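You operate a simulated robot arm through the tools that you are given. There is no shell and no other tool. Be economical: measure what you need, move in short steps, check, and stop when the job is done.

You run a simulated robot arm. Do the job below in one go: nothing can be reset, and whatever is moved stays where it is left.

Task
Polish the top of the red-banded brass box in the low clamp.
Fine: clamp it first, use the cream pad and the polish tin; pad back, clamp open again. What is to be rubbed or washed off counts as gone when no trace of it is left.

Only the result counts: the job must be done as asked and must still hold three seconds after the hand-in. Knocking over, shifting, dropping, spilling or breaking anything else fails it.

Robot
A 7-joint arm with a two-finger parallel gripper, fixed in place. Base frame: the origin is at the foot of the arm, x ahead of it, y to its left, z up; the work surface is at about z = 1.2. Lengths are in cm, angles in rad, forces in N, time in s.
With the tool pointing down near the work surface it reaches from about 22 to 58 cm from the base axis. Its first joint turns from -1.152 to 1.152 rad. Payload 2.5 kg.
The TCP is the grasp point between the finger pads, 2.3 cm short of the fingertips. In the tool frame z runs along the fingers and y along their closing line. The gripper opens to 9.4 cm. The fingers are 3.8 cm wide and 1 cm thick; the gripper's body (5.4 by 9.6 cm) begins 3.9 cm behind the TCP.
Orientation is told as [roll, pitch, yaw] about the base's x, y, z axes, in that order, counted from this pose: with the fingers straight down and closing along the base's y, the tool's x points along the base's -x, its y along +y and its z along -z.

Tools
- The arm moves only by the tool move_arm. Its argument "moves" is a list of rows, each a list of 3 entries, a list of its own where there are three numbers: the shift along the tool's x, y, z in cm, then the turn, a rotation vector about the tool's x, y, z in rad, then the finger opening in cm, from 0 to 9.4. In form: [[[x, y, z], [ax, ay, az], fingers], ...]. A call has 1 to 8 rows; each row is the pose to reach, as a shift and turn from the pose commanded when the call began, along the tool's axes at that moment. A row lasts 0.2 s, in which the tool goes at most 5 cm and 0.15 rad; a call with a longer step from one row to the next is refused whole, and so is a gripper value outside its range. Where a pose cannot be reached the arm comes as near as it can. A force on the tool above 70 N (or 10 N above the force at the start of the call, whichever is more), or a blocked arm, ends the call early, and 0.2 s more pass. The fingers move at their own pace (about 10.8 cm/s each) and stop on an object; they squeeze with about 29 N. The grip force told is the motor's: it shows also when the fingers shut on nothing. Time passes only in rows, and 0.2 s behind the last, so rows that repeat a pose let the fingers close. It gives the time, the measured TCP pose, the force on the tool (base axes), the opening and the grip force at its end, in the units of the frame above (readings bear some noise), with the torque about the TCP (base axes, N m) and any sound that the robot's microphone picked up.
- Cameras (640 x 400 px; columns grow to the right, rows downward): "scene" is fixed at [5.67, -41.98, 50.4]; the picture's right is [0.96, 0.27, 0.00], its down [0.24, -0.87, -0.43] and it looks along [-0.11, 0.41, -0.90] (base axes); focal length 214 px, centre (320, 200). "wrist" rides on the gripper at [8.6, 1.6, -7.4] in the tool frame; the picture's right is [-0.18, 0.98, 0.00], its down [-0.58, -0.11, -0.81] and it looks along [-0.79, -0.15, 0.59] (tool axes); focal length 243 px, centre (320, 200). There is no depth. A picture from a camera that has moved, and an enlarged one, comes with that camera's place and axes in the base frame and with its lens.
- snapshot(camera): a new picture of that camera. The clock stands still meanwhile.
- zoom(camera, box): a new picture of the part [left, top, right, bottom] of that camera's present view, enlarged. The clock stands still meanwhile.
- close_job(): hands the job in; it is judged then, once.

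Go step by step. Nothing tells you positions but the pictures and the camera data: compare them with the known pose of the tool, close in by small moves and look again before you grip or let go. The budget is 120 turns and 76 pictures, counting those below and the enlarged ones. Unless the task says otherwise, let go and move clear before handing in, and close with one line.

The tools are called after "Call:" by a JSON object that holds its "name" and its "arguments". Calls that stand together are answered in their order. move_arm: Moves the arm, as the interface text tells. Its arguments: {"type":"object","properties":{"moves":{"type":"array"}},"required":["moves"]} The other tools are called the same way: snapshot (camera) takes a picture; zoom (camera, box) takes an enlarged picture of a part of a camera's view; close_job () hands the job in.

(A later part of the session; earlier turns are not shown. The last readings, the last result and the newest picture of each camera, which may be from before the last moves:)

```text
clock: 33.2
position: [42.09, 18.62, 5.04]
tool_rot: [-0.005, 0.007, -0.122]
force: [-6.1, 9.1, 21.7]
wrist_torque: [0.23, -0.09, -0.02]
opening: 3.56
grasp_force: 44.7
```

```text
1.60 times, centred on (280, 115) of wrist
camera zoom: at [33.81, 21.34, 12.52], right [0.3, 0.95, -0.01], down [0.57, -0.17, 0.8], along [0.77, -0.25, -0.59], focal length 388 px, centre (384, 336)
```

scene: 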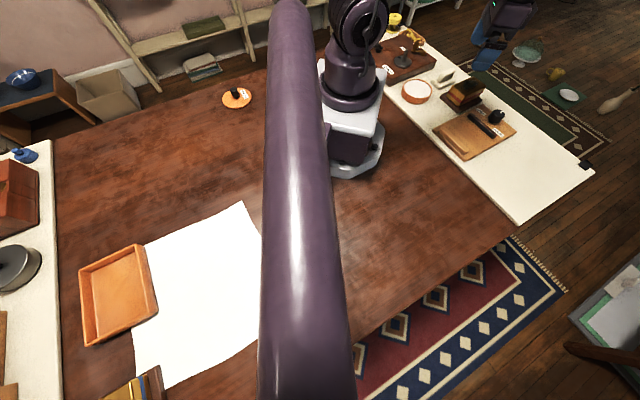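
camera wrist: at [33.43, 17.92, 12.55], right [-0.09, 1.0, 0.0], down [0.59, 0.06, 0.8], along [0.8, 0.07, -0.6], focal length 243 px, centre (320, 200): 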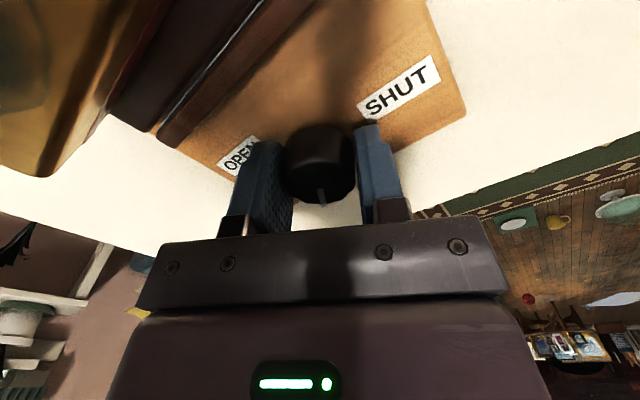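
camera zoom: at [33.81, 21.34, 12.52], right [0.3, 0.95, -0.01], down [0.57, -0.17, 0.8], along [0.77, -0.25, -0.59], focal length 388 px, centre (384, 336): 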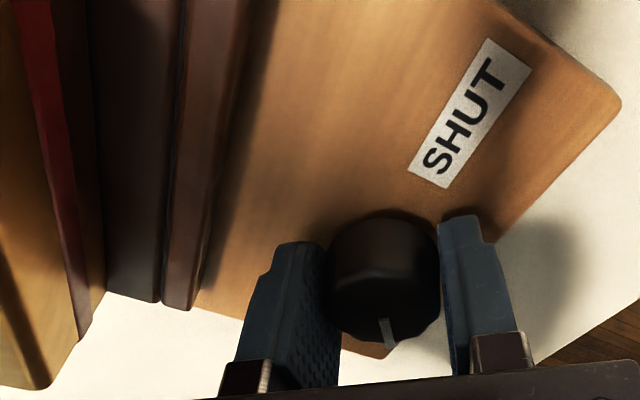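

Call:
{"name": "move_arm", "arguments": {"moves": [[[0, 0, 0], [0, 0, 0.1], 0], [[0, 0, 0], [0, 0, 0.2], 0], [[0, 0, 0], [0, 0, 0.3], 0], [[0, 0, 0], [0, 0, 0.4], 0]]}}

Call:
{"name": "zoom", "arguments": {"camera": "wrist", "box": [80, 0, 480, 230]}}

Call:
{"name": "zoom", "arguments": {"camera": "scene", "box": [420, 70, 530, 160]}}

```text
clock: 34.2
position: [42.08, 18.51, 5.02]
tool_rot: [-0.011, 0.003, -0.521]
force: [-5.6, 4.5, 23.7]
wrist_torque: [0.31, 0.55, 0.02]
opening: 3.56
grasp_force: 45.6
```

```text
1.60 times, centred on (280, 115) of wrist
camera zoom: at [35.51, 24.36, 12.48], right [0.65, 0.76, -0.01], down [0.46, -0.38, 0.81], along [0.61, -0.53, -0.59], focal length 388 px, centre (384, 336)
```

zoom: 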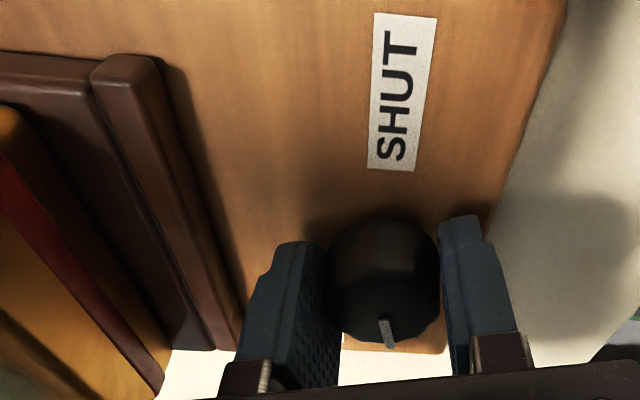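

```text
4.44 times, centred on (475, 115) of scene
camera zoom: at [5.67, -41.99, 50.4], right [0.96, 0.27, 0.0], down [0.24, -0.87, -0.43], along [-0.11, 0.41, -0.9], focal length 953 px, centre (-369, 578)
```

zoom: 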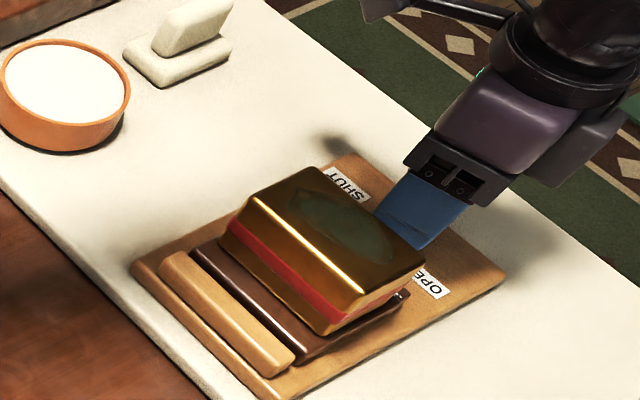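

Call:
{"name": "move_arm", "arguments": {"moves": [[[0, 0, 0], [0, 0, 0.1], 0], [[0, 0, 0], [0, 0, 0.2], 0], [[0, 0, 0], [0, 0, 0.3], 0], [[0, 0, 0], [0, 0, 0.4], 0], [[0, 0, 0], [0, 0, 0.5], 0]]}}

Call:
{"name": "zoom", "arguments": {"camera": "scene", "box": [420, 70, 530, 160]}}

Call:
{"name": "snapshot", "arguments": {"camera": "wrist"}}

```text
clock: 35.4
position: [41.95, 18.5, 4.88]
tool_rot: [-0.011, -0.004, -1.022]
force: [-1.0, -2.9, 7.4]
wrist_torque: [0.06, -0.11, 0.61]
opening: 3.55
grasp_force: 44.8
```

```text
4.44 times, centred on (475, 115) of scene
camera zoom: at [5.67, -41.99, 50.4], right [0.96, 0.27, 0.0], down [0.24, -0.87, -0.43], along [-0.11, 0.41, -0.9], focal length 953 px, centre (-369, 578)
```

zoom: 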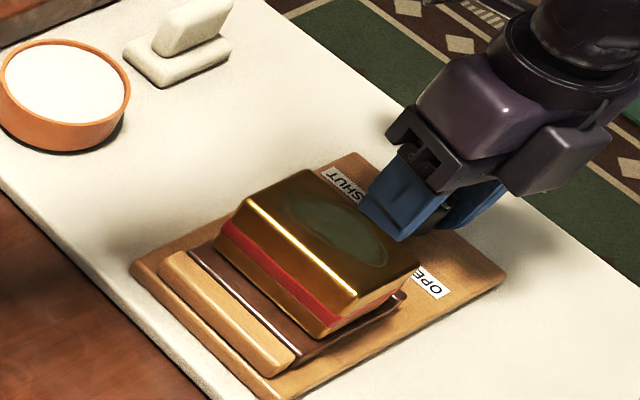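

```text
29 pictures are left
camera wrist: at [39.03, 26.78, 12.34], right [0.93, 0.36, -0.01], down [0.22, -0.55, 0.81], along [0.28, -0.76, -0.59], focal length 243 px, centre (320, 200)
```

wrist: 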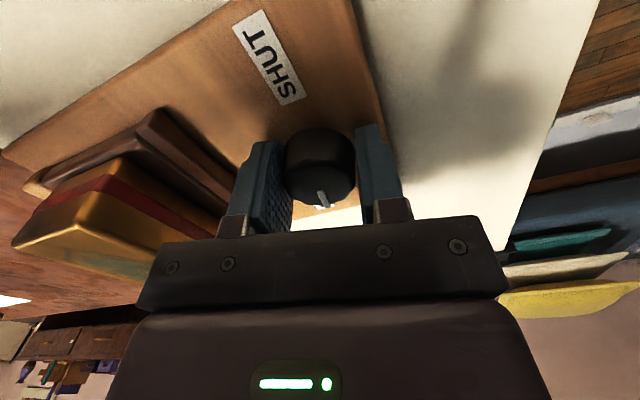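

The knob now resists and the base is snug against the fixed jaw. One small extra nip, then I'll release and rise.

Call:
{"name": "move_arm", "arguments": {"moves": [[[0, 0, 0], [0, 0, 0.1], 0], [[0, 0, 0], [0, 0, 0.15], 0], [[0, 0, 0], [0, 0, 0.15], 5], [[0, 0, 0], [0, 0, 0.15], 5], [[0, 0, -3], [0, 0, 0.15], 5], [[0, 0, -8], [0, 0, 0.15], 5], [[0, 0, -12], [0, 0, 0.15], 5]]}}

```text
clock: 37.0
position: [42.17, 18.64, 16.99]
tool_rot: [-0.01, -0.004, -1.171]
force: [0.2, -0.6, 1.0]
wrist_torque: [-0.05, 0.02, 0.01]
opening: 4.99
grasp_force: 0.0
```

The clamp is shut. I'll travel to the cream pad, turning the tool back to yaw +0.785.

Call:
{"name": "move_arm", "arguments": {"moves": [[[1.2, -0.5, 0], [0, 0, -0.14], 6], [[2.4, -1, 0], [0, 0, -0.28], 6], [[3.6, -1.5, 0], [0, 0, -0.42], 6], [[4.9, -2, 0], [0, 0, -0.56], 6], [[6.1, -2.5, 0], [0, 0, -0.7], 6], [[7.4, -3, 0], [0, 0, -0.84], 6], [[8.6, -3.5, 0], [0, 0, -0.98], 6], [[9.8, -4, 0], [0, 0, -1.12], 6]]}}

```text
clock: 38.8
position: [34.6, 26.13, 17.13]
tool_rot: [-0.007, 0.006, -0.046]
force: [0.1, -0.1, -0.2]
wrist_torque: [0.01, -0.01, 0.02]
opening: 6.0
grasp_force: 0.0
```

Call:
{"name": "move_arm", "arguments": {"moves": [[[1.3, 1.2, 0], [0, 0, -0.14], 6], [[2.6, 2.4, 0], [0, 0, -0.28], 6], [[3.9, 3.6, 0], [0, 0, -0.42], 6], [[5.2, 4.8, 0.5], [0, 0, -0.56], 6], [[6.5, 6.0, 1], [0, 0, -0.7], 6], [[7.6, 7.05, 2], [0, 0, -0.831], 6], [[7.6, 7.05, 3], [0, 0, -0.831], 6]]}}

Call:
{"name": "snapshot", "arguments": {"camera": "wrist"}}

```text
clock: 40.4
position: [27.43, 33.56, 14.01]
tool_rot: [-0.001, 0.012, 0.784]
force: [-0.3, 0.4, -0.4]
wrist_torque: [0.01, -0.01, 0.03]
opening: 6.01
grasp_force: 0.0
```

```text
28 pictures are left
camera wrist: at [20.22, 28.66, 21.53], right [-0.56, 0.83, 0.0], down [0.49, 0.34, 0.8], along [0.66, 0.45, -0.6], focal length 243 px, centre (320, 200)
```

wrist: 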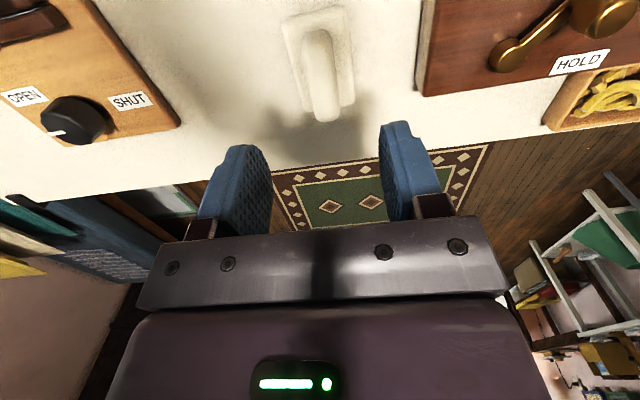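

The pad's handle is right under the tool. I'll descend over it.

Call:
{"name": "move_arm", "arguments": {"moves": [[[-0.1, 0.1, 3], [0, 0, 0], 5], [[-0.1, 0.1, 6], [0, 0, 0], 5], [[-0.1, 0.1, 8], [0, 0, 0], 5], [[-0.1, 0.1, 8.3], [0, 0, 0], 5], [[-0.1, 0.1, 8.3], [0, 0, 0], 5]]}}

Call:
{"name": "snapshot", "arguments": {"camera": "wrist"}}

Call:
{"name": "zoom", "arguments": {"camera": "scene", "box": [400, 50, 500, 120]}}

```text
clock: 41.6
position: [27.36, 33.65, 5.65]
tool_rot: [0.001, 0.01, 0.78]
force: [0.0, 0.4, 0.8]
wrist_torque: [-0.01, 0.02, -0.01]
opening: 4.99
grasp_force: 0.0
```

```text
27 pictures are left
camera wrist: at [20.16, 28.78, 13.17], right [-0.56, 0.83, 0.0], down [0.5, 0.34, 0.8], along [0.66, 0.45, -0.6], focal length 243 px, centre (320, 200)
```

wrist: 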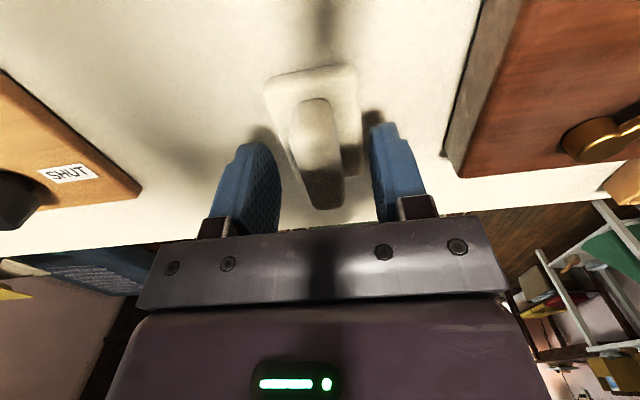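

```text
5.71 times, centred on (450, 85) of scene
camera zoom: at [5.67, -41.98, 50.4], right [0.96, 0.27, 0.0], down [0.24, -0.87, -0.43], along [-0.11, 0.41, -0.9], focal length 1226 px, centre (-423, 857)
```

zoom: 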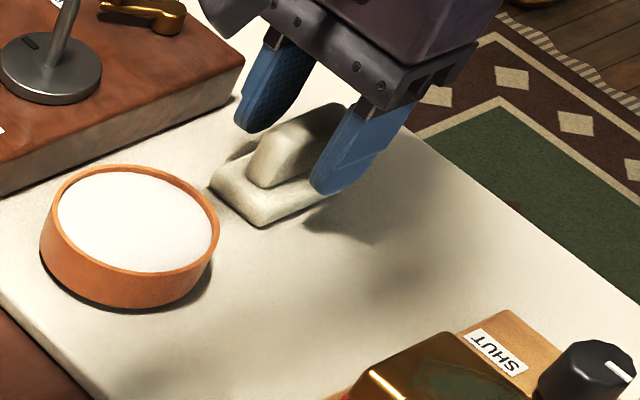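

Fingers straddle the handle. I'll lower slightly and grip, then lift gently.

Call:
{"name": "move_arm", "arguments": {"moves": [[[0, 0, 0.4], [0, 0, 0], 5], [[0, 0, 0.6], [0, 0, 0], 3], [[0, 0, 0.6], [0, 0, 0], 0], [[0, 0, 0.6], [0, 0, 0], 0], [[0, 0, 0.6], [0, 0, 0], 0]]}}

Call:
{"name": "move_arm", "arguments": {"moves": [[[0, 0, -0.4], [0, 0, 0], 0], [[0, 0, -1.2], [0, 0, 0], 0], [[0, 0, -2.2], [0, 0, 0], 0], [[0, 0, -3.2], [0, 0, 0], 0], [[0, 0, -4.2], [0, 0, 0], 0], [[0, 0, -5], [0, 0, 0], 0]]}}

Call:
{"name": "snapshot", "arguments": {"camera": "wrist"}}

```text
clock: 42.8
position: [27.27, 33.67, 5.11]
tool_rot: [0.0, 0.011, 0.78]
force: [-0.6, 0.1, 3.3]
wrist_torque: [-0.05, 0.05, 0.02]
opening: 1.94
grasp_force: 29.2
```

```text
clock: 44.2
position: [27.31, 33.6, 10.18]
tool_rot: [0.0, 0.009, 0.78]
force: [-0.3, -0.1, -0.6]
wrist_torque: [-0.02, -0.01, -0.01]
opening: 1.94
grasp_force: 28.6
```

```text
25 pictures are left
camera wrist: at [20.19, 28.78, 17.65], right [-0.56, 0.83, 0.0], down [0.5, 0.34, 0.8], along [0.66, 0.45, -0.6], focal length 243 px, centre (320, 200)
```

wrist: 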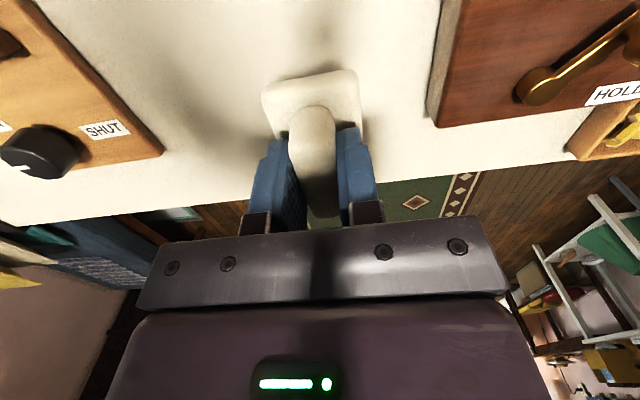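

Pad is in hand, with its bottom about 3.9 cm below the TCP. I'll carry it toward the polish tin, near (19.3, 25.2).

Call:
{"name": "move_arm", "arguments": {"moves": [[[1, 0, -1], [0, 0, 0], 0], [[3, 0, -2], [0, 0, 0], 0], [[5, -0.1, -2], [0, 0, 0], 0], [[7, -0.2, -2], [0, 0, 0], 0], [[9, -0.25, -2], [0, 0, 0], 0], [[10.5, -0.25, -2], [0, 0, 0], 0], [[11.5, -0.25, -2], [0, 0, 0], 0], [[11.5, -0.25, -2], [0, 0, 0], 0]]}}

Call:
{"name": "snapshot", "arguments": {"camera": "wrist"}}

Call:
{"name": "zoom", "arguments": {"camera": "scene", "box": [370, 40, 490, 120]}}

```text
clock: 46.0
position: [19.37, 25.36, 12.09]
tool_rot: [0.0, 0.01, 0.78]
force: [0.0, -0.6, -0.2]
wrist_torque: [0.02, 0.0, -0.02]
opening: 1.92
grasp_force: 29.0
```

```text
24 pictures are left
camera wrist: at [12.23, 20.5, 19.73], right [-0.56, 0.83, 0.0], down [0.5, 0.34, 0.8], along [0.66, 0.45, -0.6], focal length 243 px, centre (320, 200)
```

wrist: 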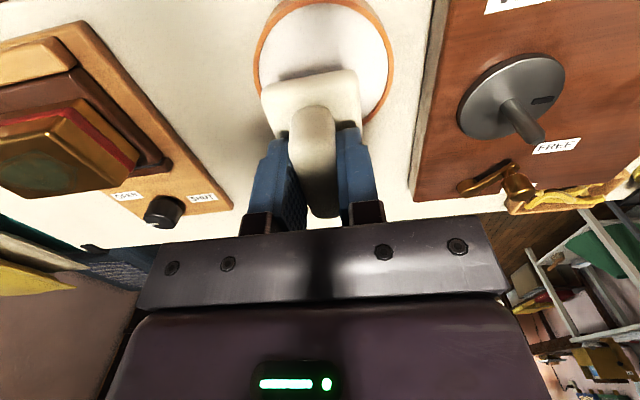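

```text
5.00 times, centred on (430, 80) of scene
camera zoom: at [5.67, -41.98, 50.4], right [0.96, 0.27, 0.0], down [0.24, -0.87, -0.43], along [-0.11, 0.41, -0.9], focal length 1072 px, centre (-230, 800)
```

zoom: 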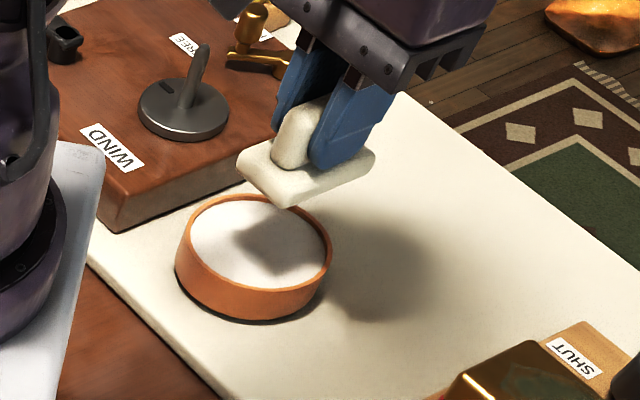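

The pad should shift about 1.2 cm toward the base to centre over the tin. I'll shift, lower part way and check.

Call:
{"name": "move_arm", "arguments": {"moves": [[[1.2, 0.55, 0], [0, 0, 0], 0], [[1.2, 0.55, 1], [0, 0, 0], 0], [[1.2, 0.55, 2], [0, 0, 0], 0], [[1.2, 0.55, 2.8], [0, 0, 0], 0], [[1.2, 0.55, 2.8], [0, 0, 0], 0]]}}

Call:
{"name": "zoom", "arguments": {"camera": "scene", "box": [380, 60, 480, 120]}}

Call:
{"name": "snapshot", "arguments": {"camera": "wrist"}}

```text
clock: 47.2
position: [18.23, 24.87, 9.5]
tool_rot: [-0.001, 0.009, 0.781]
force: [0.3, -0.5, -1.0]
wrist_torque: [0.0, 0.01, -0.02]
opening: 1.93
grasp_force: 28.5
```

```text
6.40 times, centred on (430, 90) of scene
camera zoom: at [5.67, -41.98, 50.4], right [0.96, 0.27, 0.0], down [0.24, -0.87, -0.43], along [-0.11, 0.41, -0.9], focal length 1373 px, centre (-384, 904)
```

zoom: 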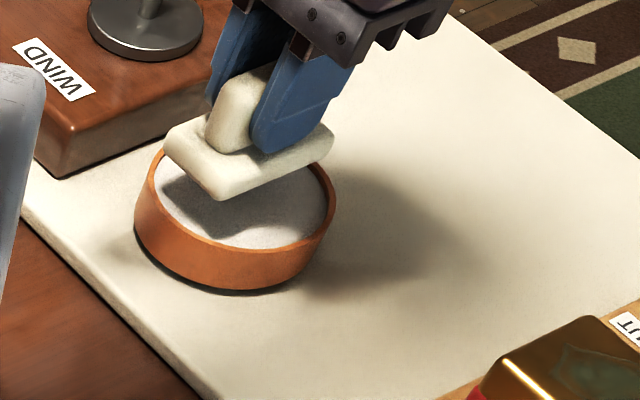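

```text
21 pictures are left
camera wrist: at [10.96, 20.07, 17.03], right [-0.56, 0.83, 0.0], down [0.5, 0.34, 0.8], along [0.66, 0.45, -0.6], focal length 243 px, centre (320, 200)
```

wrist: 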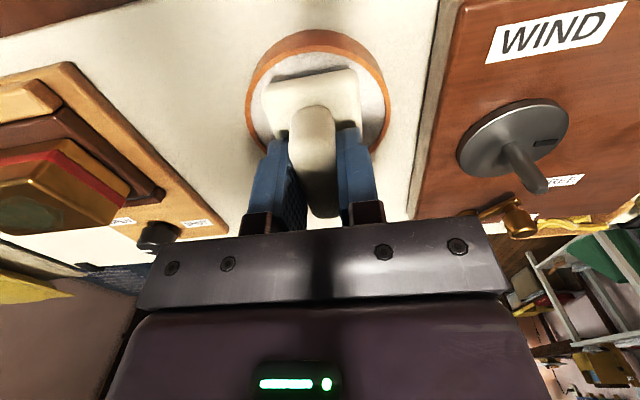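

Still about 1.2 cm too far out. I'll correct and lower into the polish until it touches.

Call:
{"name": "move_arm", "arguments": {"moves": [[[0.6, -0.15, 0], [0, 0, 0], 0], [[1.2, -0.3, 0], [0, 0, 0], 0], [[1.2, -0.3, 0.6], [0, 0, 0], 0], [[1.2, -0.3, 1.0], [0, 0, 0], 0], [[1.2, -0.3, 1.2], [0, 0, 0], 0]]}}

Call:
{"name": "zoom", "arguments": {"camera": "scene", "box": [380, 60, 480, 120]}}

```text
clock: 48.4
position: [17.43, 23.9, 8.25]
tool_rot: [0.0, 0.011, 0.781]
force: [0.8, 0.0, 0.5]
wrist_torque: [-0.01, 0.0, 0.0]
opening: 1.93
grasp_force: 29.1
```

```text
6.40 times, centred on (430, 90) of scene
camera zoom: at [5.67, -41.98, 50.4], right [0.96, 0.27, 0.0], down [0.24, -0.87, -0.43], along [-0.11, 0.41, -0.9], focal length 1373 px, centre (-384, 904)
```

zoom: 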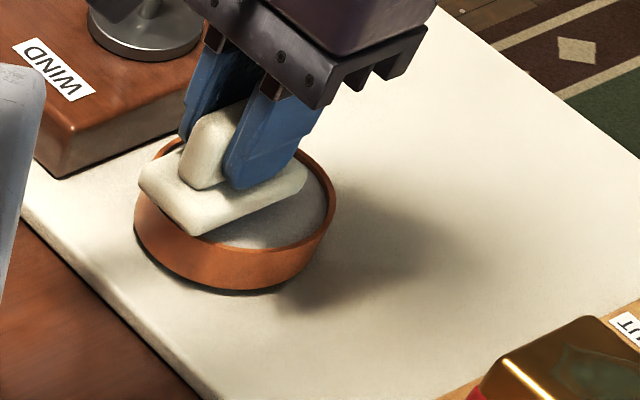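

Centre slightly to the right and lower in small steps.

Call:
{"name": "move_arm", "arguments": {"moves": [[[-0.6, -0.35, 0], [0, 0, 0], 0], [[-0.6, -0.35, 0.3], [0, 0, 0], 0], [[-0.6, -0.35, 0.6], [0, 0, 0], 0], [[-0.6, -0.35, 0.8], [0, 0, 0], 0]]}}

Call:
{"name": "zoom", "arguments": {"camera": "scene", "box": [380, 60, 480, 120]}}

```text
clock: 49.4
position: [18.06, 24.17, 7.58]
tool_rot: [0.001, 0.006, 0.781]
force: [0.0, -1.3, 27.0]
wrist_torque: [-0.6, 0.47, 0.01]
opening: 1.96
grasp_force: 28.9
```

```text
6.40 times, centred on (430, 90) of scene
camera zoom: at [5.67, -41.99, 50.4], right [0.96, 0.27, 0.0], down [0.24, -0.87, -0.43], along [-0.11, 0.41, -0.9], focal length 1373 px, centre (-384, 904)
```

zoom: 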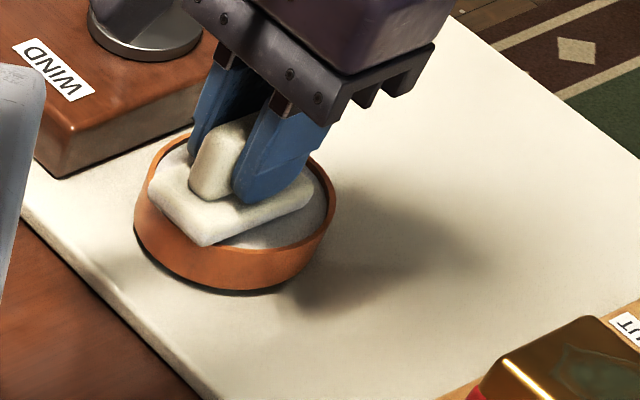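

The inner end is resting on the rim. I'll lift, move 0.6 cm outward and press again.

Call:
{"name": "move_arm", "arguments": {"moves": [[[0, 0, -0.6], [0, 0, 0], 0], [[-0.6, 0, -0.6], [0, 0, 0], 0], [[-0.6, 0, -0.2], [0, 0, 0], 0], [[-0.6, 0, 0.1], [0, 0, 0], 0], [[-0.6, 0, 0.3], [0, 0, 0], 0]]}}

Call:
{"name": "zoom", "arguments": {"camera": "scene", "box": [380, 60, 480, 120]}}

```text
clock: 50.7
position: [18.61, 24.45, 7.33]
tool_rot: [-0.001, 0.01, 0.78]
force: [-1.2, -3.3, 16.8]
wrist_torque: [-0.19, 0.11, -0.01]
opening: 1.95
grasp_force: 28.5
stopped in row 5: the force on the tool passed its limit at 74 N (the readings are from after the stop); the commanded pose is now the measured one
```

```text
6.40 times, centred on (430, 90) of scene
camera zoom: at [5.67, -41.99, 50.4], right [0.96, 0.27, 0.0], down [0.24, -0.87, -0.43], along [-0.11, 0.41, -0.9], focal length 1373 px, centre (-384, 904)
```

zoom: 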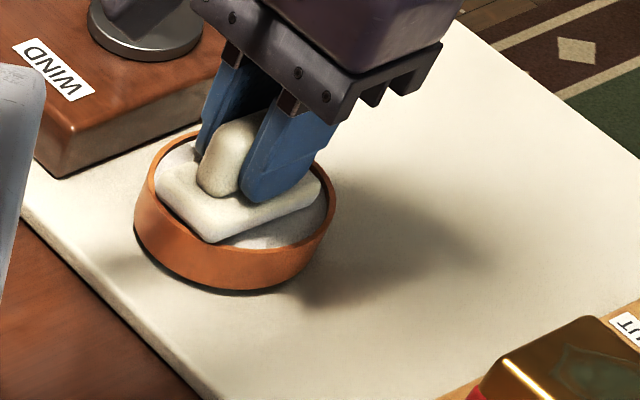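

The pad is pressed squarely into the polish. I'll lift it straight out and carry it to the box.

Call:
{"name": "move_arm", "arguments": {"moves": [[[0, 0, -0.5], [0, 0, 0], 0], [[0, 0, -1.3], [0, 0, 0], 0], [[0, 0, -2.5], [0, 0, 0], 0], [[0, 0, -4], [0, 0, 0], 0], [[0, 0, -5.5], [0, 0, 0], 0], [[0, 0, -7], [0, 0, 0], 0], [[0, 0, -8], [0, 0, 0], 0]]}}

Call:
{"name": "move_arm", "arguments": {"moves": [[[0, -1, 0], [0, 0, 0], 0], [[-0.2, -3.5, 0], [0, 0, 0], 0], [[-0.4, -6.5, 0], [0, 0, 0], 0], [[-0.6, -9.5, 0], [0, 0, 0], 0], [[-0.7, -12.5, 0], [0, 0, 0], 0], [[-0.9, -15.5, 0], [0, 0, 0], 0], [[-0.95, -18.5, 0], [0, 0, 0], 0], [[-0.95, -20.8, 0], [0, 0, 0], 0]]}}

Call:
{"name": "snapshot", "arguments": {"camera": "wrist"}}

Call:
{"name": "zoom", "arguments": {"camera": "scene", "box": [390, 40, 540, 160]}}

```text
clock: 52.3
position: [18.53, 24.46, 15.31]
tool_rot: [0.0, 0.011, 0.781]
force: [0.6, 0.0, -1.3]
wrist_torque: [0.01, -0.01, 0.01]
opening: 1.91
grasp_force: 29.4
```

```text
clock: 54.1
position: [34.02, 10.33, 15.36]
tool_rot: [0.001, 0.009, 0.781]
force: [0.0, -0.9, -0.5]
wrist_torque: [0.03, -0.01, -0.01]
opening: 1.93
grasp_force: 29.6
```

```text
17 pictures are left
camera wrist: at [26.76, 5.52, 22.9], right [-0.56, 0.83, 0.0], down [0.5, 0.34, 0.8], along [0.66, 0.45, -0.6], focal length 243 px, centre (320, 200)
```

wrist: 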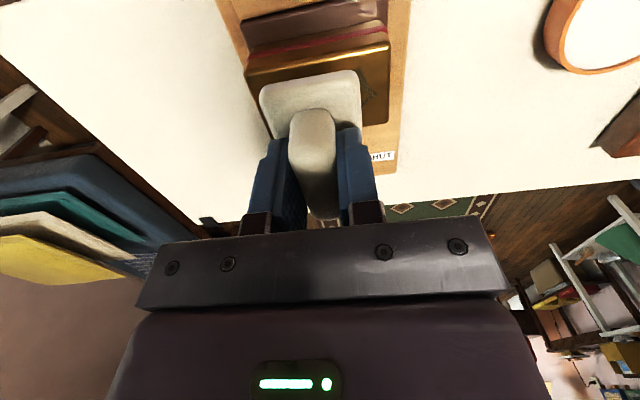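

```text
3.33 times, centred on (465, 100) of scene
camera zoom: at [5.67, -41.98, 50.4], right [0.96, 0.27, 0.0], down [0.24, -0.87, -0.43], along [-0.11, 0.41, -0.9], focal length 715 px, centre (-163, 533)
```

zoom: 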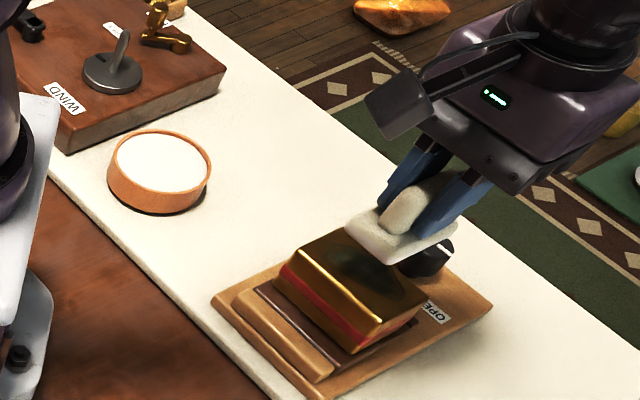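

The box top is just below and slightly outward. I'll centre over it and lower toward contact.

Call:
{"name": "move_arm", "arguments": {"moves": [[[-0.6, 0.25, 1.5], [0, 0, 0], 0], [[-0.6, 0.25, 3], [0, 0, 0], 0], [[-0.6, 0.25, 3.8], [0, 0, 0], 0], [[-0.6, 0.25, 4.2], [0, 0, 0], 0], [[-0.6, 0.25, 4.4], [0, 0, 0], 0]]}}

Call:
{"name": "zoom", "arguments": {"camera": "scene", "box": [420, 60, 530, 150]}}

```text
clock: 55.1
position: [34.13, 10.89, 11.55]
tool_rot: [-0.002, 0.01, 0.782]
force: [-4.7, -0.9, 12.8]
wrist_torque: [0.14, -0.04, 0.05]
opening: 1.93
grasp_force: 29.7
stopped in row 5: the force on the tool passed its limit at 79 N (the readings are from after the stop); the commanded pose is now the measured one
```

```text
4.44 times, centred on (475, 105) of scene
camera zoom: at [5.67, -41.99, 50.4], right [0.96, 0.27, 0.0], down [0.24, -0.87, -0.43], along [-0.11, 0.41, -0.9], focal length 953 px, centre (-369, 622)
```

zoom: 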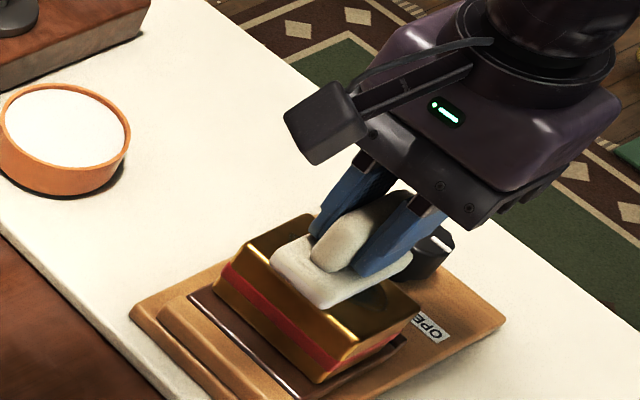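

Contact on the box top at about 13 N. I'll rub along the box's length.

Call:
{"name": "move_arm", "arguments": {"moves": [[[0, 1, 0], [0, 0, 0], 0], [[0, 2, 0], [0, 0, 0], 0], [[0, 2.8, 0], [0, 0, 0], 0], [[0, 1.5, 0], [0, 0, 0], 0], [[0, 0, 0], [0, 0, 0], 0], [[0, -1.5, 0], [0, 0, 0], 0], [[0, -2.8, 0], [0, 0, 0], 0], [[0, -1.5, 0], [0, 0, 0], 0]]}}

Call:
{"name": "move_arm", "arguments": {"moves": [[[0, 1.5, 0], [0, 0, 0], 0], [[0, 3, 0], [0, 0, 0], 0], [[0, 4.3, 0], [0, 0, 0], 0], [[0, 3, 0], [0, 0, 0], 0], [[0, 1.5, 0], [0, 0, 0], 0], [[0, 0, 0], [0, 0, 0], 0], [[0, -1.3, 0], [0, 0, 0], 0], [[0, 0, 0], [0, 0, 0], 0]]}}

Call:
{"name": "zoom", "arguments": {"camera": "scene", "box": [420, 60, 530, 150]}}

```text
clock: 56.9
position: [35.32, 9.76, 11.47]
tool_rot: [-0.007, 0.011, 0.777]
force: [4.9, -7.9, 20.2]
wrist_torque: [0.13, -0.4, -0.19]
opening: 1.92
grasp_force: 28.9
```

```text
clock: 58.7
position: [35.39, 9.55, 11.39]
tool_rot: [-0.007, 0.011, 0.776]
force: [6.6, -9.3, 23.3]
wrist_torque: [0.16, -0.3, -0.16]
opening: 1.94
grasp_force: 28.5
```

```text
4.44 times, centred on (475, 105) of scene
camera zoom: at [5.67, -41.99, 50.4], right [0.96, 0.27, 0.0], down [0.24, -0.87, -0.43], along [-0.11, 0.41, -0.9], focal length 953 px, centre (-369, 622)
```

zoom: 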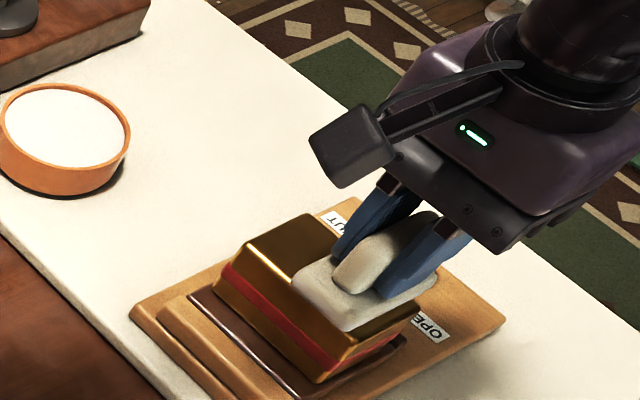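

The exposed part looks clean. One more pass over both ends, then I'll lift and inspect.

Call:
{"name": "move_arm", "arguments": {"moves": [[[0, -1, 0], [0, 0, 0], 0], [[-0.4, 0.5, 0], [0, 0, 0], 0], [[-0.4, 2, 0], [0, 0, 0], 0], [[-0.4, 3.5, 0], [0, 0, 0], 0], [[-0.4, 4.3, 0], [0, 0, 0], 0], [[0.5, 3, 0], [0, 0, 0], 0], [[0.5, 1.5, 0], [0, 0, 0], 0], [[0.5, 0, 0], [0, 0, 0], 0]]}}

Call:
{"name": "move_arm", "arguments": {"moves": [[[0, 0, -0.8], [0, 0, 0], 0], [[0, 0, -2.5], [0, 0, 0], 0], [[0, 0.5, -5], [0, 0, 0], 0], [[1, 3, -6], [0, 0, 0], 0], [[1.5, 6, -6], [0, 0, 0], 0], [[1.5, 9, -6], [0, 0, 0], 0], [[1, 12, -6], [0, 0, 0], 0]]}}

Call:
{"name": "zoom", "arguments": {"camera": "scene", "box": [420, 60, 530, 150]}}

```text
clock: 60.5
position: [34.79, 9.56, 11.47]
tool_rot: [0.001, 0.011, 0.783]
force: [-10.2, 9.8, 31.3]
wrist_torque: [0.76, -0.15, 0.29]
opening: 1.89
grasp_force: 29.0
```

```text
clock: 62.1
position: [25.72, 17.43, 17.41]
tool_rot: [-0.001, 0.01, 0.78]
force: [-0.3, 0.4, -1.1]
wrist_torque: [0.01, 0.0, -0.01]
opening: 1.91
grasp_force: 29.5
```

```text
4.44 times, centred on (475, 105) of scene
camera zoom: at [5.67, -41.99, 50.4], right [0.96, 0.27, 0.0], down [0.24, -0.87, -0.43], along [-0.11, 0.41, -0.9], focal length 953 px, centre (-369, 622)
```

zoom: 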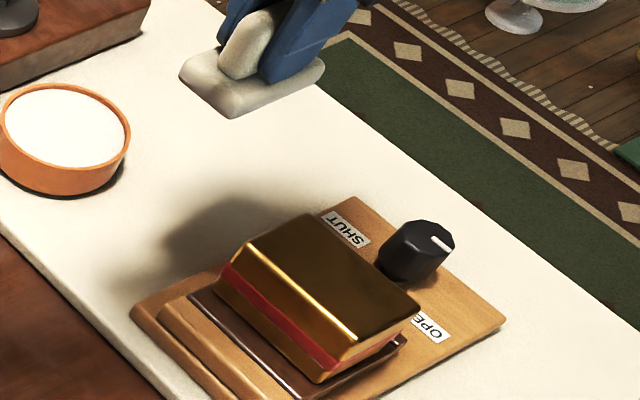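

The top looks clean; I'll check closely for any faint trace.

Call:
{"name": "zoom", "arguments": {"camera": "scene", "box": [452, 104, 500, 142]}}

```text
10.53 times, centred on (476, 123) of scene
camera zoom: at [5.67, -41.99, 50.4], right [0.96, 0.27, 0.0], down [0.24, -0.87, -0.43], along [-0.11, 0.41, -0.9], focal length 2258 px, centre (-1322, 1010)
```

zoom: 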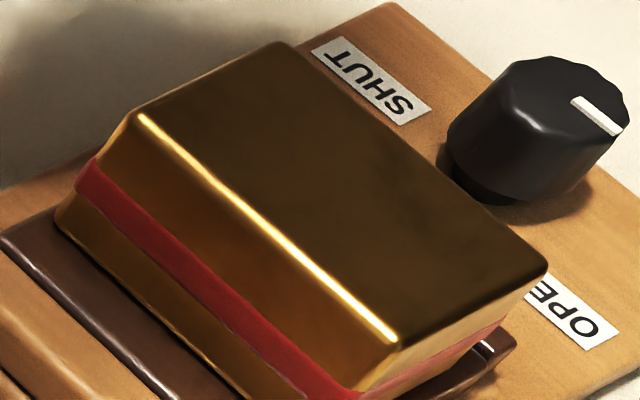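

There may be very faint darker patches left, so I'll go back for several more passes.

Call:
{"name": "move_arm", "arguments": {"moves": [[[0.3, -3, 0], [0, 0, 0], 0], [[0.3, -6, 0], [0, 0, 0], 0], [[0, -9, 0], [0, 0, 0], 0], [[-0.8, -11.5, 1], [0, 0, 0], 0], [[-1.2, -11.5, 3.5], [0, 0, 0], 0], [[-1.2, -11.5, 5], [0, 0, 0], 0], [[-1.2, -11.5, 5.7], [0, 0, 0], 0], [[-1.2, -11.5, 5.9], [0, 0, 0], 0]]}}

Call:
{"name": "move_arm", "arguments": {"moves": [[[0, -1, 0], [0, 0, 0], 0], [[0, 0.5, 0], [0, 0, 0], 0], [[0, 2, 0], [0, 0, 0], 0], [[0, 3.5, 0], [0, 0, 0], 0], [[0, 4.3, 0], [0, 0, 0], 0], [[0, 3, 0], [0, 0, 0], 0], [[0, 1.5, 0], [0, 0, 0], 0], [[0, 0, 0], [0, 0, 0], 0]]}}

Call:
{"name": "move_arm", "arguments": {"moves": [[[0.4, -1, 0], [0, 0, 0], 0], [[0.4, 0.5, 0], [0, 0, 0], 0], [[0.4, 2, 0], [0, 0, 0], 0], [[0.4, 3.5, 0], [0, 0, 0], 0], [[-0.6, 4.3, 0], [0, 0, 0], 0], [[-0.6, 3, 0], [0, 0, 0], 0], [[-0.6, 1.5, 0], [0, 0, 0], 0], [[0, 0, 0], [0, 0, 0], 0]]}}

Call:
{"name": "move_arm", "arguments": {"moves": [[[0, -1, 0], [0, 0, 0], 0], [[0, 0.5, 0], [0, 0, 0], 0], [[0, 2, 0], [0, 0, 0], 0], [[0, 3.5, 0], [0, 0, 0], 0], [[0, 4.3, 0], [0, 0, 0], 0], [[0, 3, 0], [0, 0, 0], 0], [[0, 1.5, 0], [0, 0, 0], 0], [[0, 0, 0], [0, 0, 0], 0]]}}

```text
clock: 63.9
position: [34.68, 10.06, 11.54]
tool_rot: [-0.003, 0.011, 0.782]
force: [-0.5, -0.5, 0.5]
wrist_torque: [0.01, 0.01, 0.01]
opening: 1.95
grasp_force: 29.3
```

```text
clock: 65.7
position: [34.69, 10.07, 11.52]
tool_rot: [-0.003, 0.011, 0.784]
force: [-1.8, 2.0, 6.6]
wrist_torque: [0.21, -0.07, 0.06]
opening: 1.93
grasp_force: 28.5
```

```text
clock: 67.5
position: [34.7, 9.98, 11.4]
tool_rot: [-0.001, 0.01, 0.783]
force: [-2.5, 4.9, 9.7]
wrist_torque: [0.41, -0.15, 0.14]
opening: 1.94
grasp_force: 28.7
```

```text
clock: 69.3
position: [34.65, 10.05, 11.45]
tool_rot: [-0.001, 0.012, 0.783]
force: [-3.6, 2.4, 11.1]
wrist_torque: [0.31, -0.09, 0.12]
opening: 1.91
grasp_force: 29.7
```

Lifting and moving off toward the pad's place, then checking the top.

Call:
{"name": "move_arm", "arguments": {"moves": [[[0, 0, -0.8], [0, 0, 0], 0], [[0, 0, -2.5], [0, 0, 0], 0], [[0, 0.5, -5], [0, 0, 0], 0], [[1, 3, -6], [0, 0, 0], 0], [[1.5, 6, -6], [0, 0, 0], 0], [[1.5, 9, -6], [0, 0, 0], 0], [[1, 12, -6], [0, 0, 0], 0]]}}

Call:
{"name": "zoom", "arguments": {"camera": "scene", "box": [452, 104, 500, 142]}}

Call:
{"name": "zoom", "arguments": {"camera": "wrist", "box": [0, 0, 240, 240]}}

```text
clock: 70.9
position: [25.51, 17.85, 17.49]
tool_rot: [-0.001, 0.012, 0.782]
force: [-0.9, 0.1, 0.2]
wrist_torque: [0.0, 0.01, 0.0]
opening: 1.91
grasp_force: 28.8
```

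```text
10.53 times, centred on (476, 123) of scene
camera zoom: at [5.67, -41.99, 50.4], right [0.96, 0.27, 0.0], down [0.24, -0.87, -0.43], along [-0.11, 0.41, -0.9], focal length 2258 px, centre (-1322, 1010)
```

zoom: 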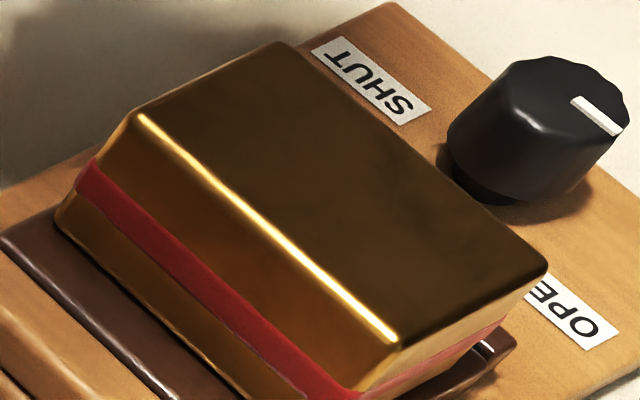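

```text
1.67 times, centred on (120, 120) of wrist
camera zoom: at [18.27, 13.06, 25.07], right [-0.56, 0.83, 0.0], down [0.49, 0.34, 0.8], along [0.66, 0.45, -0.6], focal length 404 px, centre (653, 333)
```

zoom: 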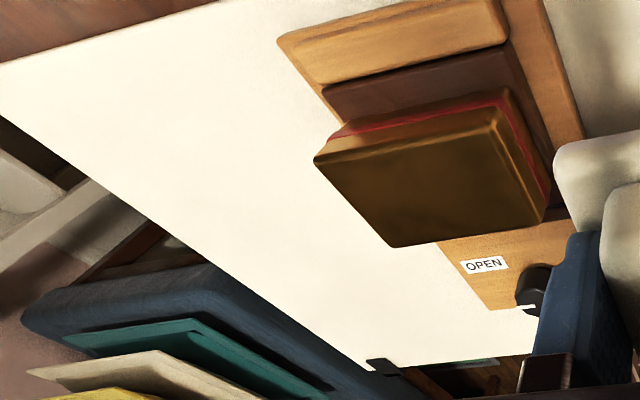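

The brass is evenly clean. Now I'll return the pad to its place near (27.3, 33.65).

Call:
{"name": "move_arm", "arguments": {"moves": [[[-1, 0.8, 0], [0, 0, 0], 0], [[-3, 2.4, 0], [0, 0, 0], 0], [[-5.5, 4.4, 0], [0, 0, 0], 0], [[-8, 6.4, 0], [0, 0, 0], 0], [[-10.5, 8.4, 0], [0, 0, 0], 0], [[-12, 9.6, 1], [0, 0, 0], 0], [[-12.43, 9.94, 3], [0, 0, 0], 0], [[-12.43, 9.94, 5], [0, 0, 0], 0]]}}

Call:
{"name": "move_arm", "arguments": {"moves": [[[0, 0, 2], [0, 0, 0], 0], [[0, 0, 4], [0, 0, 0], 0], [[0, 0, 5.5], [0, 0, 0], 0], [[0, 0, 6.3], [0, 0, 0], 0], [[0, 0, 6.7], [0, 0, 0], 0]]}}

Call:
{"name": "zoom", "arguments": {"camera": "scene", "box": [400, 50, 500, 120]}}

```text
clock: 72.7
position: [27.37, 33.78, 12.35]
tool_rot: [-0.003, 0.009, 0.782]
force: [-1.0, 0.5, -0.8]
wrist_torque: [0.0, 0.03, 0.01]
opening: 1.93
grasp_force: 28.8
```

```text
clock: 73.9
position: [27.26, 33.65, 5.6]
tool_rot: [-0.001, 0.012, 0.782]
force: [-0.4, 0.2, 0.0]
wrist_torque: [0.02, -0.02, -0.02]
opening: 1.9
grasp_force: 28.7
```

```text
5.71 times, centred on (450, 85) of scene
camera zoom: at [5.67, -41.98, 50.4], right [0.96, 0.27, 0.0], down [0.24, -0.87, -0.43], along [-0.11, 0.41, -0.9], focal length 1226 px, centre (-423, 857)
```

zoom: 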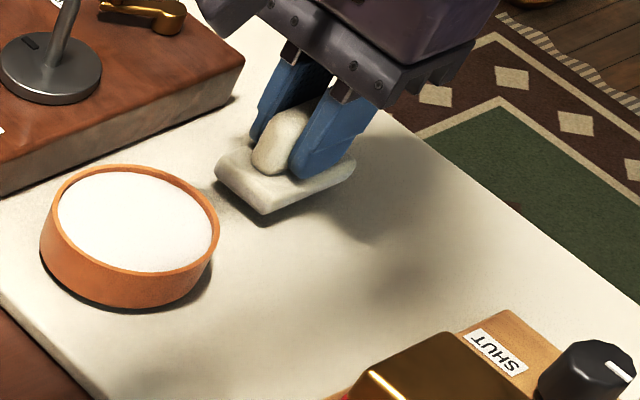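

Call:
{"name": "move_arm", "arguments": {"moves": [[[0, 0, 0.2], [0, 0, 0], 0], [[0, 0, 0.4], [0, 0, 0], 0], [[0, 0, 0.5], [0, 0, 0], 0]]}}

```text
clock: 74.7
position: [27.31, 33.71, 5.05]
tool_rot: [-0.002, 0.01, 0.781]
force: [0.2, 0.5, -0.3]
wrist_torque: [-0.01, -0.02, 0.03]
opening: 1.93
grasp_force: 29.1
```

Call:
{"name": "move_arm", "arguments": {"moves": [[[0, 0, 0.15], [0, 0, 0], 0], [[0, 0, 0.3], [0, 0, 0], 0]]}}

```text
clock: 75.3
position: [27.28, 33.7, 4.88]
tool_rot: [-0.001, 0.01, 0.782]
force: [-3.8, -4.9, 11.7]
wrist_torque: [0.15, -0.13, -0.04]
opening: 1.91
grasp_force: 29.1
```

Contact with the bench. I'll open, rise and look.

Call:
{"name": "move_arm", "arguments": {"moves": [[[0, 0, -0.1], [0, 0, 0], 3], [[0, 0, -0.1], [0, 0, 0], 4.5], [[0, 0, -0.1], [0, 0, 0], 4.5], [[0, 0, -2], [0, 0, 0], 4.5], [[0, 0, -5.5], [0, 0, 0], 4.5], [[0, 0, -10], [0, 0, 0], 4.5], [[0, 0, -12], [0, 0, 0], 4.5]]}}

Call:
{"name": "zoom", "arguments": {"camera": "scene", "box": [400, 50, 500, 120]}}

```text
clock: 76.9
position: [27.3, 33.74, 16.87]
tool_rot: [-0.001, 0.013, 0.782]
force: [0.2, -0.2, 0.2]
wrist_torque: [-0.01, -0.01, 0.03]
opening: 4.5
grasp_force: 0.1
```

```text
5.71 times, centred on (450, 85) of scene
camera zoom: at [5.67, -41.98, 50.4], right [0.96, 0.27, 0.0], down [0.24, -0.87, -0.43], along [-0.11, 0.41, -0.9], focal length 1226 px, centre (-423, 857)
```

zoom: 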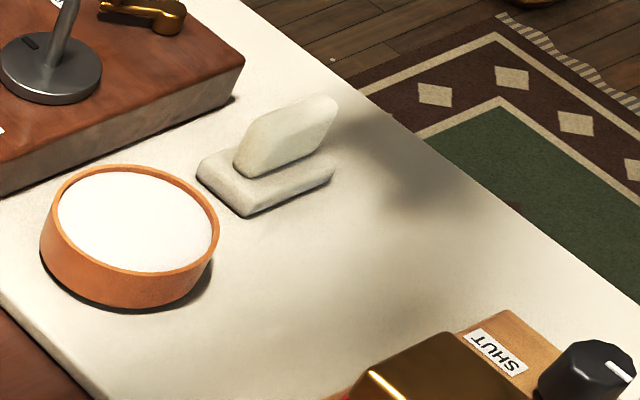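

The pad seems shifted a centimetre or so from where it stood. I'll look from above.

Call:
{"name": "snapshot", "arguments": {"camera": "wrist"}}

```text
7 pictures are left
camera wrist: at [20.05, 28.87, 24.38], right [-0.56, 0.83, 0.0], down [0.49, 0.34, 0.8], along [0.66, 0.45, -0.6], focal length 243 px, centre (320, 200)
```

wrist: 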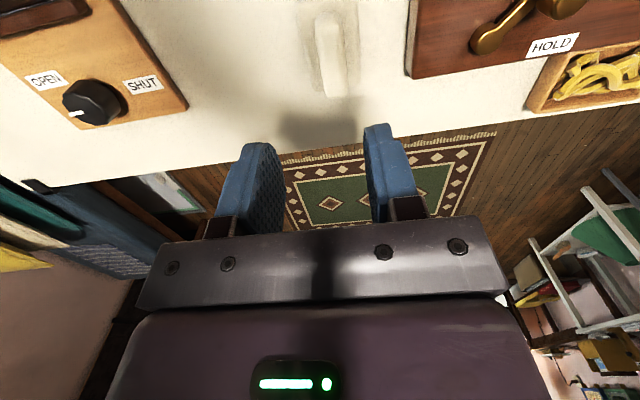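

The pad is about 0.9 cm off sideways. I'll re-grip it, shift it back and release more gently.

Call:
{"name": "move_arm", "arguments": {"moves": [[[0, 0.85, 4], [0, 0, 0], 4.8], [[0, 0.85, 8], [0, 0, 0], 4.8], [[0, 0.85, 10.5], [0, 0, 0], 4.8], [[0, 0.85, 11.5], [0, 0, 0], 4.8], [[0, 0.85, 11.5], [0, 0, 0], 3], [[0, 0.85, 11.5], [0, 0, 0], 0], [[0, 0.85, 11.5], [0, 0, 0], 0]]}}

```text
clock: 78.5
position: [26.55, 34.34, 5.22]
tool_rot: [-0.001, 0.012, 0.782]
force: [-0.8, 0.6, 0.0]
wrist_torque: [0.0, 0.04, 0.02]
opening: 1.93
grasp_force: 29.1
```

Call:
{"name": "move_arm", "arguments": {"moves": [[[0, 0, -0.4], [0, 0, 0], 0], [[0, -0.5, -0.4], [0, 0, 0], 0], [[0, -0.97, -0.4], [0, 0, 0], 0], [[0, -0.97, -0.2], [0, 0, 0], 0], [[0, -0.97, 0], [0, 0, 0], 0]]}}

Call:
{"name": "move_arm", "arguments": {"moves": [[[0, 0, 0], [0, 0, 0], 2.2], [[0, 0, 0], [0, 0, 0], 2.6], [[0, 0, 0], [0, 0, 0], 3.2], [[0, 0, 0], [0, 0, 0], 4.2], [[0, 0, -0.5], [0, 0, 0], 4.6], [[0, 0, -3], [0, 0, 0], 4.6], [[0, 0, -7], [0, 0, 0], 4.6], [[0, 0, -11.5], [0, 0, 0], 4.6]]}}

Call:
{"name": "zoom", "arguments": {"camera": "scene", "box": [400, 50, 500, 120]}}

```text
clock: 79.7
position: [27.38, 33.48, 5.33]
tool_rot: [-0.001, 0.01, 0.781]
force: [0.9, 0.0, -0.2]
wrist_torque: [0.02, 0.0, -0.03]
opening: 1.93
grasp_force: 29.4
```

```text
clock: 81.5
position: [27.38, 33.52, 16.86]
tool_rot: [-0.002, 0.011, 0.781]
force: [-0.3, 0.3, -0.7]
wrist_torque: [-0.01, 0.04, 0.0]
opening: 4.59
grasp_force: 0.1
```

```text
5.71 times, centred on (450, 85) of scene
camera zoom: at [5.68, -41.98, 50.4], right [0.96, 0.27, 0.0], down [0.24, -0.87, -0.43], along [-0.11, 0.41, -0.9], focal length 1226 px, centre (-423, 857)
```

zoom: 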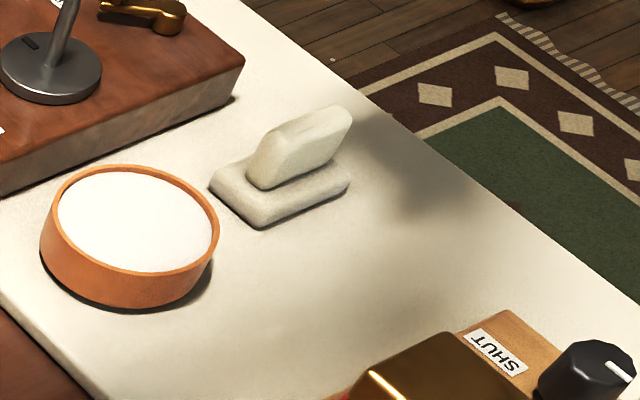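

The pad is back exactly in its spot. Now back to the knob, turned to yaw −1.15 so I can open the clamp in one sweep.

Call:
{"name": "move_arm", "arguments": {"moves": [[[0, -1.3, 0], [0, 0, 0.12], 5], [[0, -2.6, 0], [0, 0, 0.24], 5], [[0, -3.9, 0], [0, 0, 0.36], 5], [[0, -5.2, 0], [0, 0, 0.48], 5], [[0, -6.5, 0], [0, 0, 0.6], 5], [[0, -7.8, 0], [0, 0, 0.72], 5], [[0, -9.1, 0], [0, 0, 0.84], 5], [[0, -10.5, 0], [0, 0, 0.965], 5]]}}

```text
clock: 83.3
position: [34.8, 26.19, 16.9]
tool_rot: [-0.009, 0.006, -0.184]
force: [0.6, -0.3, 0.1]
wrist_torque: [-0.02, -0.01, 0.0]
opening: 5.0
grasp_force: 0.1
```

Call:
{"name": "move_arm", "arguments": {"moves": [[[-1.1, -0.8, 0], [0, 0, 0.12], 5], [[-2.2, -1.6, 0], [0, 0, 0.24], 5], [[-3.3, -2.4, 0], [0, 0, 0.36], 5], [[-4.4, -3.2, 0], [0, 0, 0.48], 5], [[-5.5, -4, 0], [0, 0, 0.6], 5], [[-6.6, -4.8, 0], [0, 0, 0.72], 5], [[-7.7, -5.6, 0.5], [0, 0, 0.84], 5], [[-8.6, -6.22, 2], [0, 0, 0.966], 5]]}}

Call:
{"name": "move_arm", "arguments": {"moves": [[[0, 0, 3], [0, 0, 0], 5], [[0, 0, 6], [0, 0, 0], 5], [[0, 0, 8], [0, 0, 0], 5], [[0, 0, 8.8], [0, 0, 0], 5], [[0, 0, 8.8], [0, 0, 0], 5]]}}

Call:
{"name": "snapshot", "arguments": {"camera": "wrist"}}

```text
clock: 85.1
position: [42.0, 18.46, 14.88]
tool_rot: [-0.009, -0.005, -1.153]
force: [-0.9, -0.3, -0.3]
wrist_torque: [0.03, 0.01, -0.01]
opening: 5.0
grasp_force: 0.0
```

```text
clock: 86.3
position: [42.09, 18.41, 6.11]
tool_rot: [-0.007, -0.005, -1.151]
force: [0.1, -0.3, 0.0]
wrist_torque: [-0.01, -0.02, 0.0]
opening: 5.01
grasp_force: 0.0
```

```text
5 pictures are left
camera wrist: at [40.09, 27.1, 13.49], right [0.97, 0.23, -0.01], down [0.14, -0.57, 0.81], along [0.18, -0.79, -0.59], focal length 243 px, centre (320, 200)
```

wrist: 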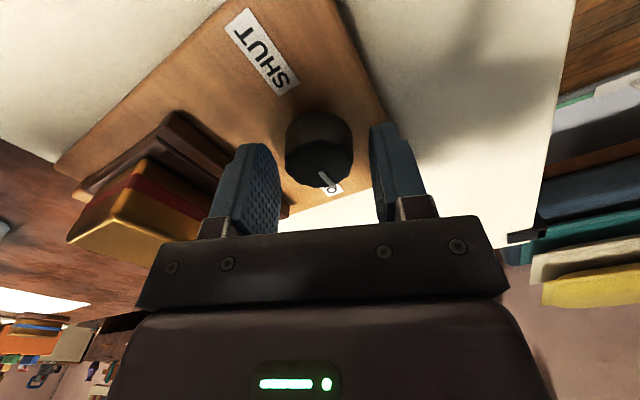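

Centred. I'll lower, grip, and turn counter-clockwise to open.

Call:
{"name": "move_arm", "arguments": {"moves": [[[0, 0, 0.5], [0, 0, 0], 5], [[0, 0, 1], [0, 0, 0], 3], [[0, 0, 1], [0, 0, 0], 0], [[0, 0, 1], [0, 0, 0], 0], [[0, 0, 1], [0, 0, -0.1], 0], [[0, 0, 1], [0, 0, -0.2], 0], [[0, 0, 1], [0, 0, -0.3], 0], [[0, 0, 1], [0, 0, -0.4], 0]]}}

Call:
{"name": "move_arm", "arguments": {"moves": [[[0, 0, 0], [0, 0, -0.1], 0], [[0, 0, 0], [0, 0, -0.2], 0], [[0, 0, 0], [0, 0, -0.3], 0], [[0, 0, 0], [0, 0, -0.4], 0], [[0, 0, 0], [0, 0, -0.5], 0], [[0, 0, 0], [0, 0, -0.6], 0], [[0, 0, 0], [0, 0, -0.7], 0]]}}

Call:
{"name": "move_arm", "arguments": {"moves": [[[0, 0, 0], [0, 0, -0.1], 0], [[0, 0, 0], [0, 0, -0.2], 0], [[0, 0, 0], [0, 0, -0.3], 0], [[0, 0, 0], [0, 0, -0.4], 0], [[0, 0, 0], [0, 0, -0.5], 0]]}}

```text
clock: 88.1
position: [42.16, 18.38, 5.16]
tool_rot: [-0.007, 0.0, -0.747]
force: [-7.8, -1.3, 31.5]
wrist_torque: [-0.19, 0.22, -0.02]
opening: 3.57
grasp_force: 45.3
```

```text
clock: 89.7
position: [42.29, 18.62, 5.13]
tool_rot: [-0.007, 0.002, -0.045]
force: [9.7, 17.5, 9.1]
wrist_torque: [0.33, -1.04, -0.02]
opening: 3.55
grasp_force: 45.3
```

```text
clock: 90.9
position: [42.14, 18.7, 5.12]
tool_rot: [-0.001, 0.003, 0.455]
force: [5.1, 23.7, 9.4]
wrist_torque: [0.55, -0.91, -0.13]
opening: 3.53
grasp_force: 45.0
```

Call:
{"name": "move_arm", "arguments": {"moves": [[[0, 0, 0], [0, 0, -0.1], 0], [[0, 0, 0], [0, 0, -0.2], 0], [[0, 0, 0], [0, 0, -0.3], 0], [[0, 0, 0], [0, 0, -0.4], 0]]}}

Call:
{"name": "snapshot", "arguments": {"camera": "wrist"}}

```text
clock: 91.9
position: [41.84, 18.59, 5.05]
tool_rot: [0.003, 0.01, 0.853]
force: [-6.6, 17.9, 17.6]
wrist_torque: [0.0, 0.42, -0.63]
opening: 3.55
grasp_force: 44.6
```

```text
4 pictures are left
camera wrist: at [35.1, 13.19, 12.62], right [-0.62, 0.78, 0.0], down [0.47, 0.37, 0.8], along [0.63, 0.5, -0.6], focal length 243 px, centre (320, 200)
```

wrist: 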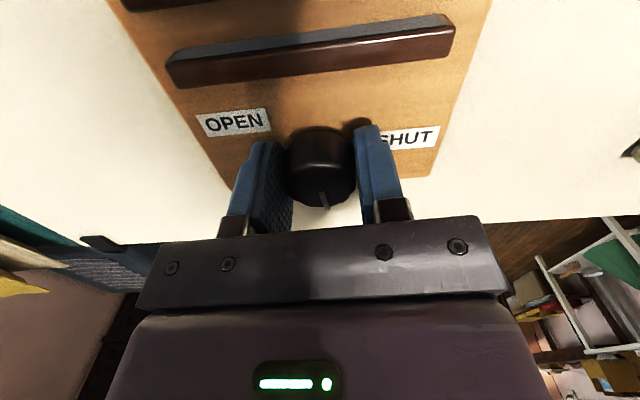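

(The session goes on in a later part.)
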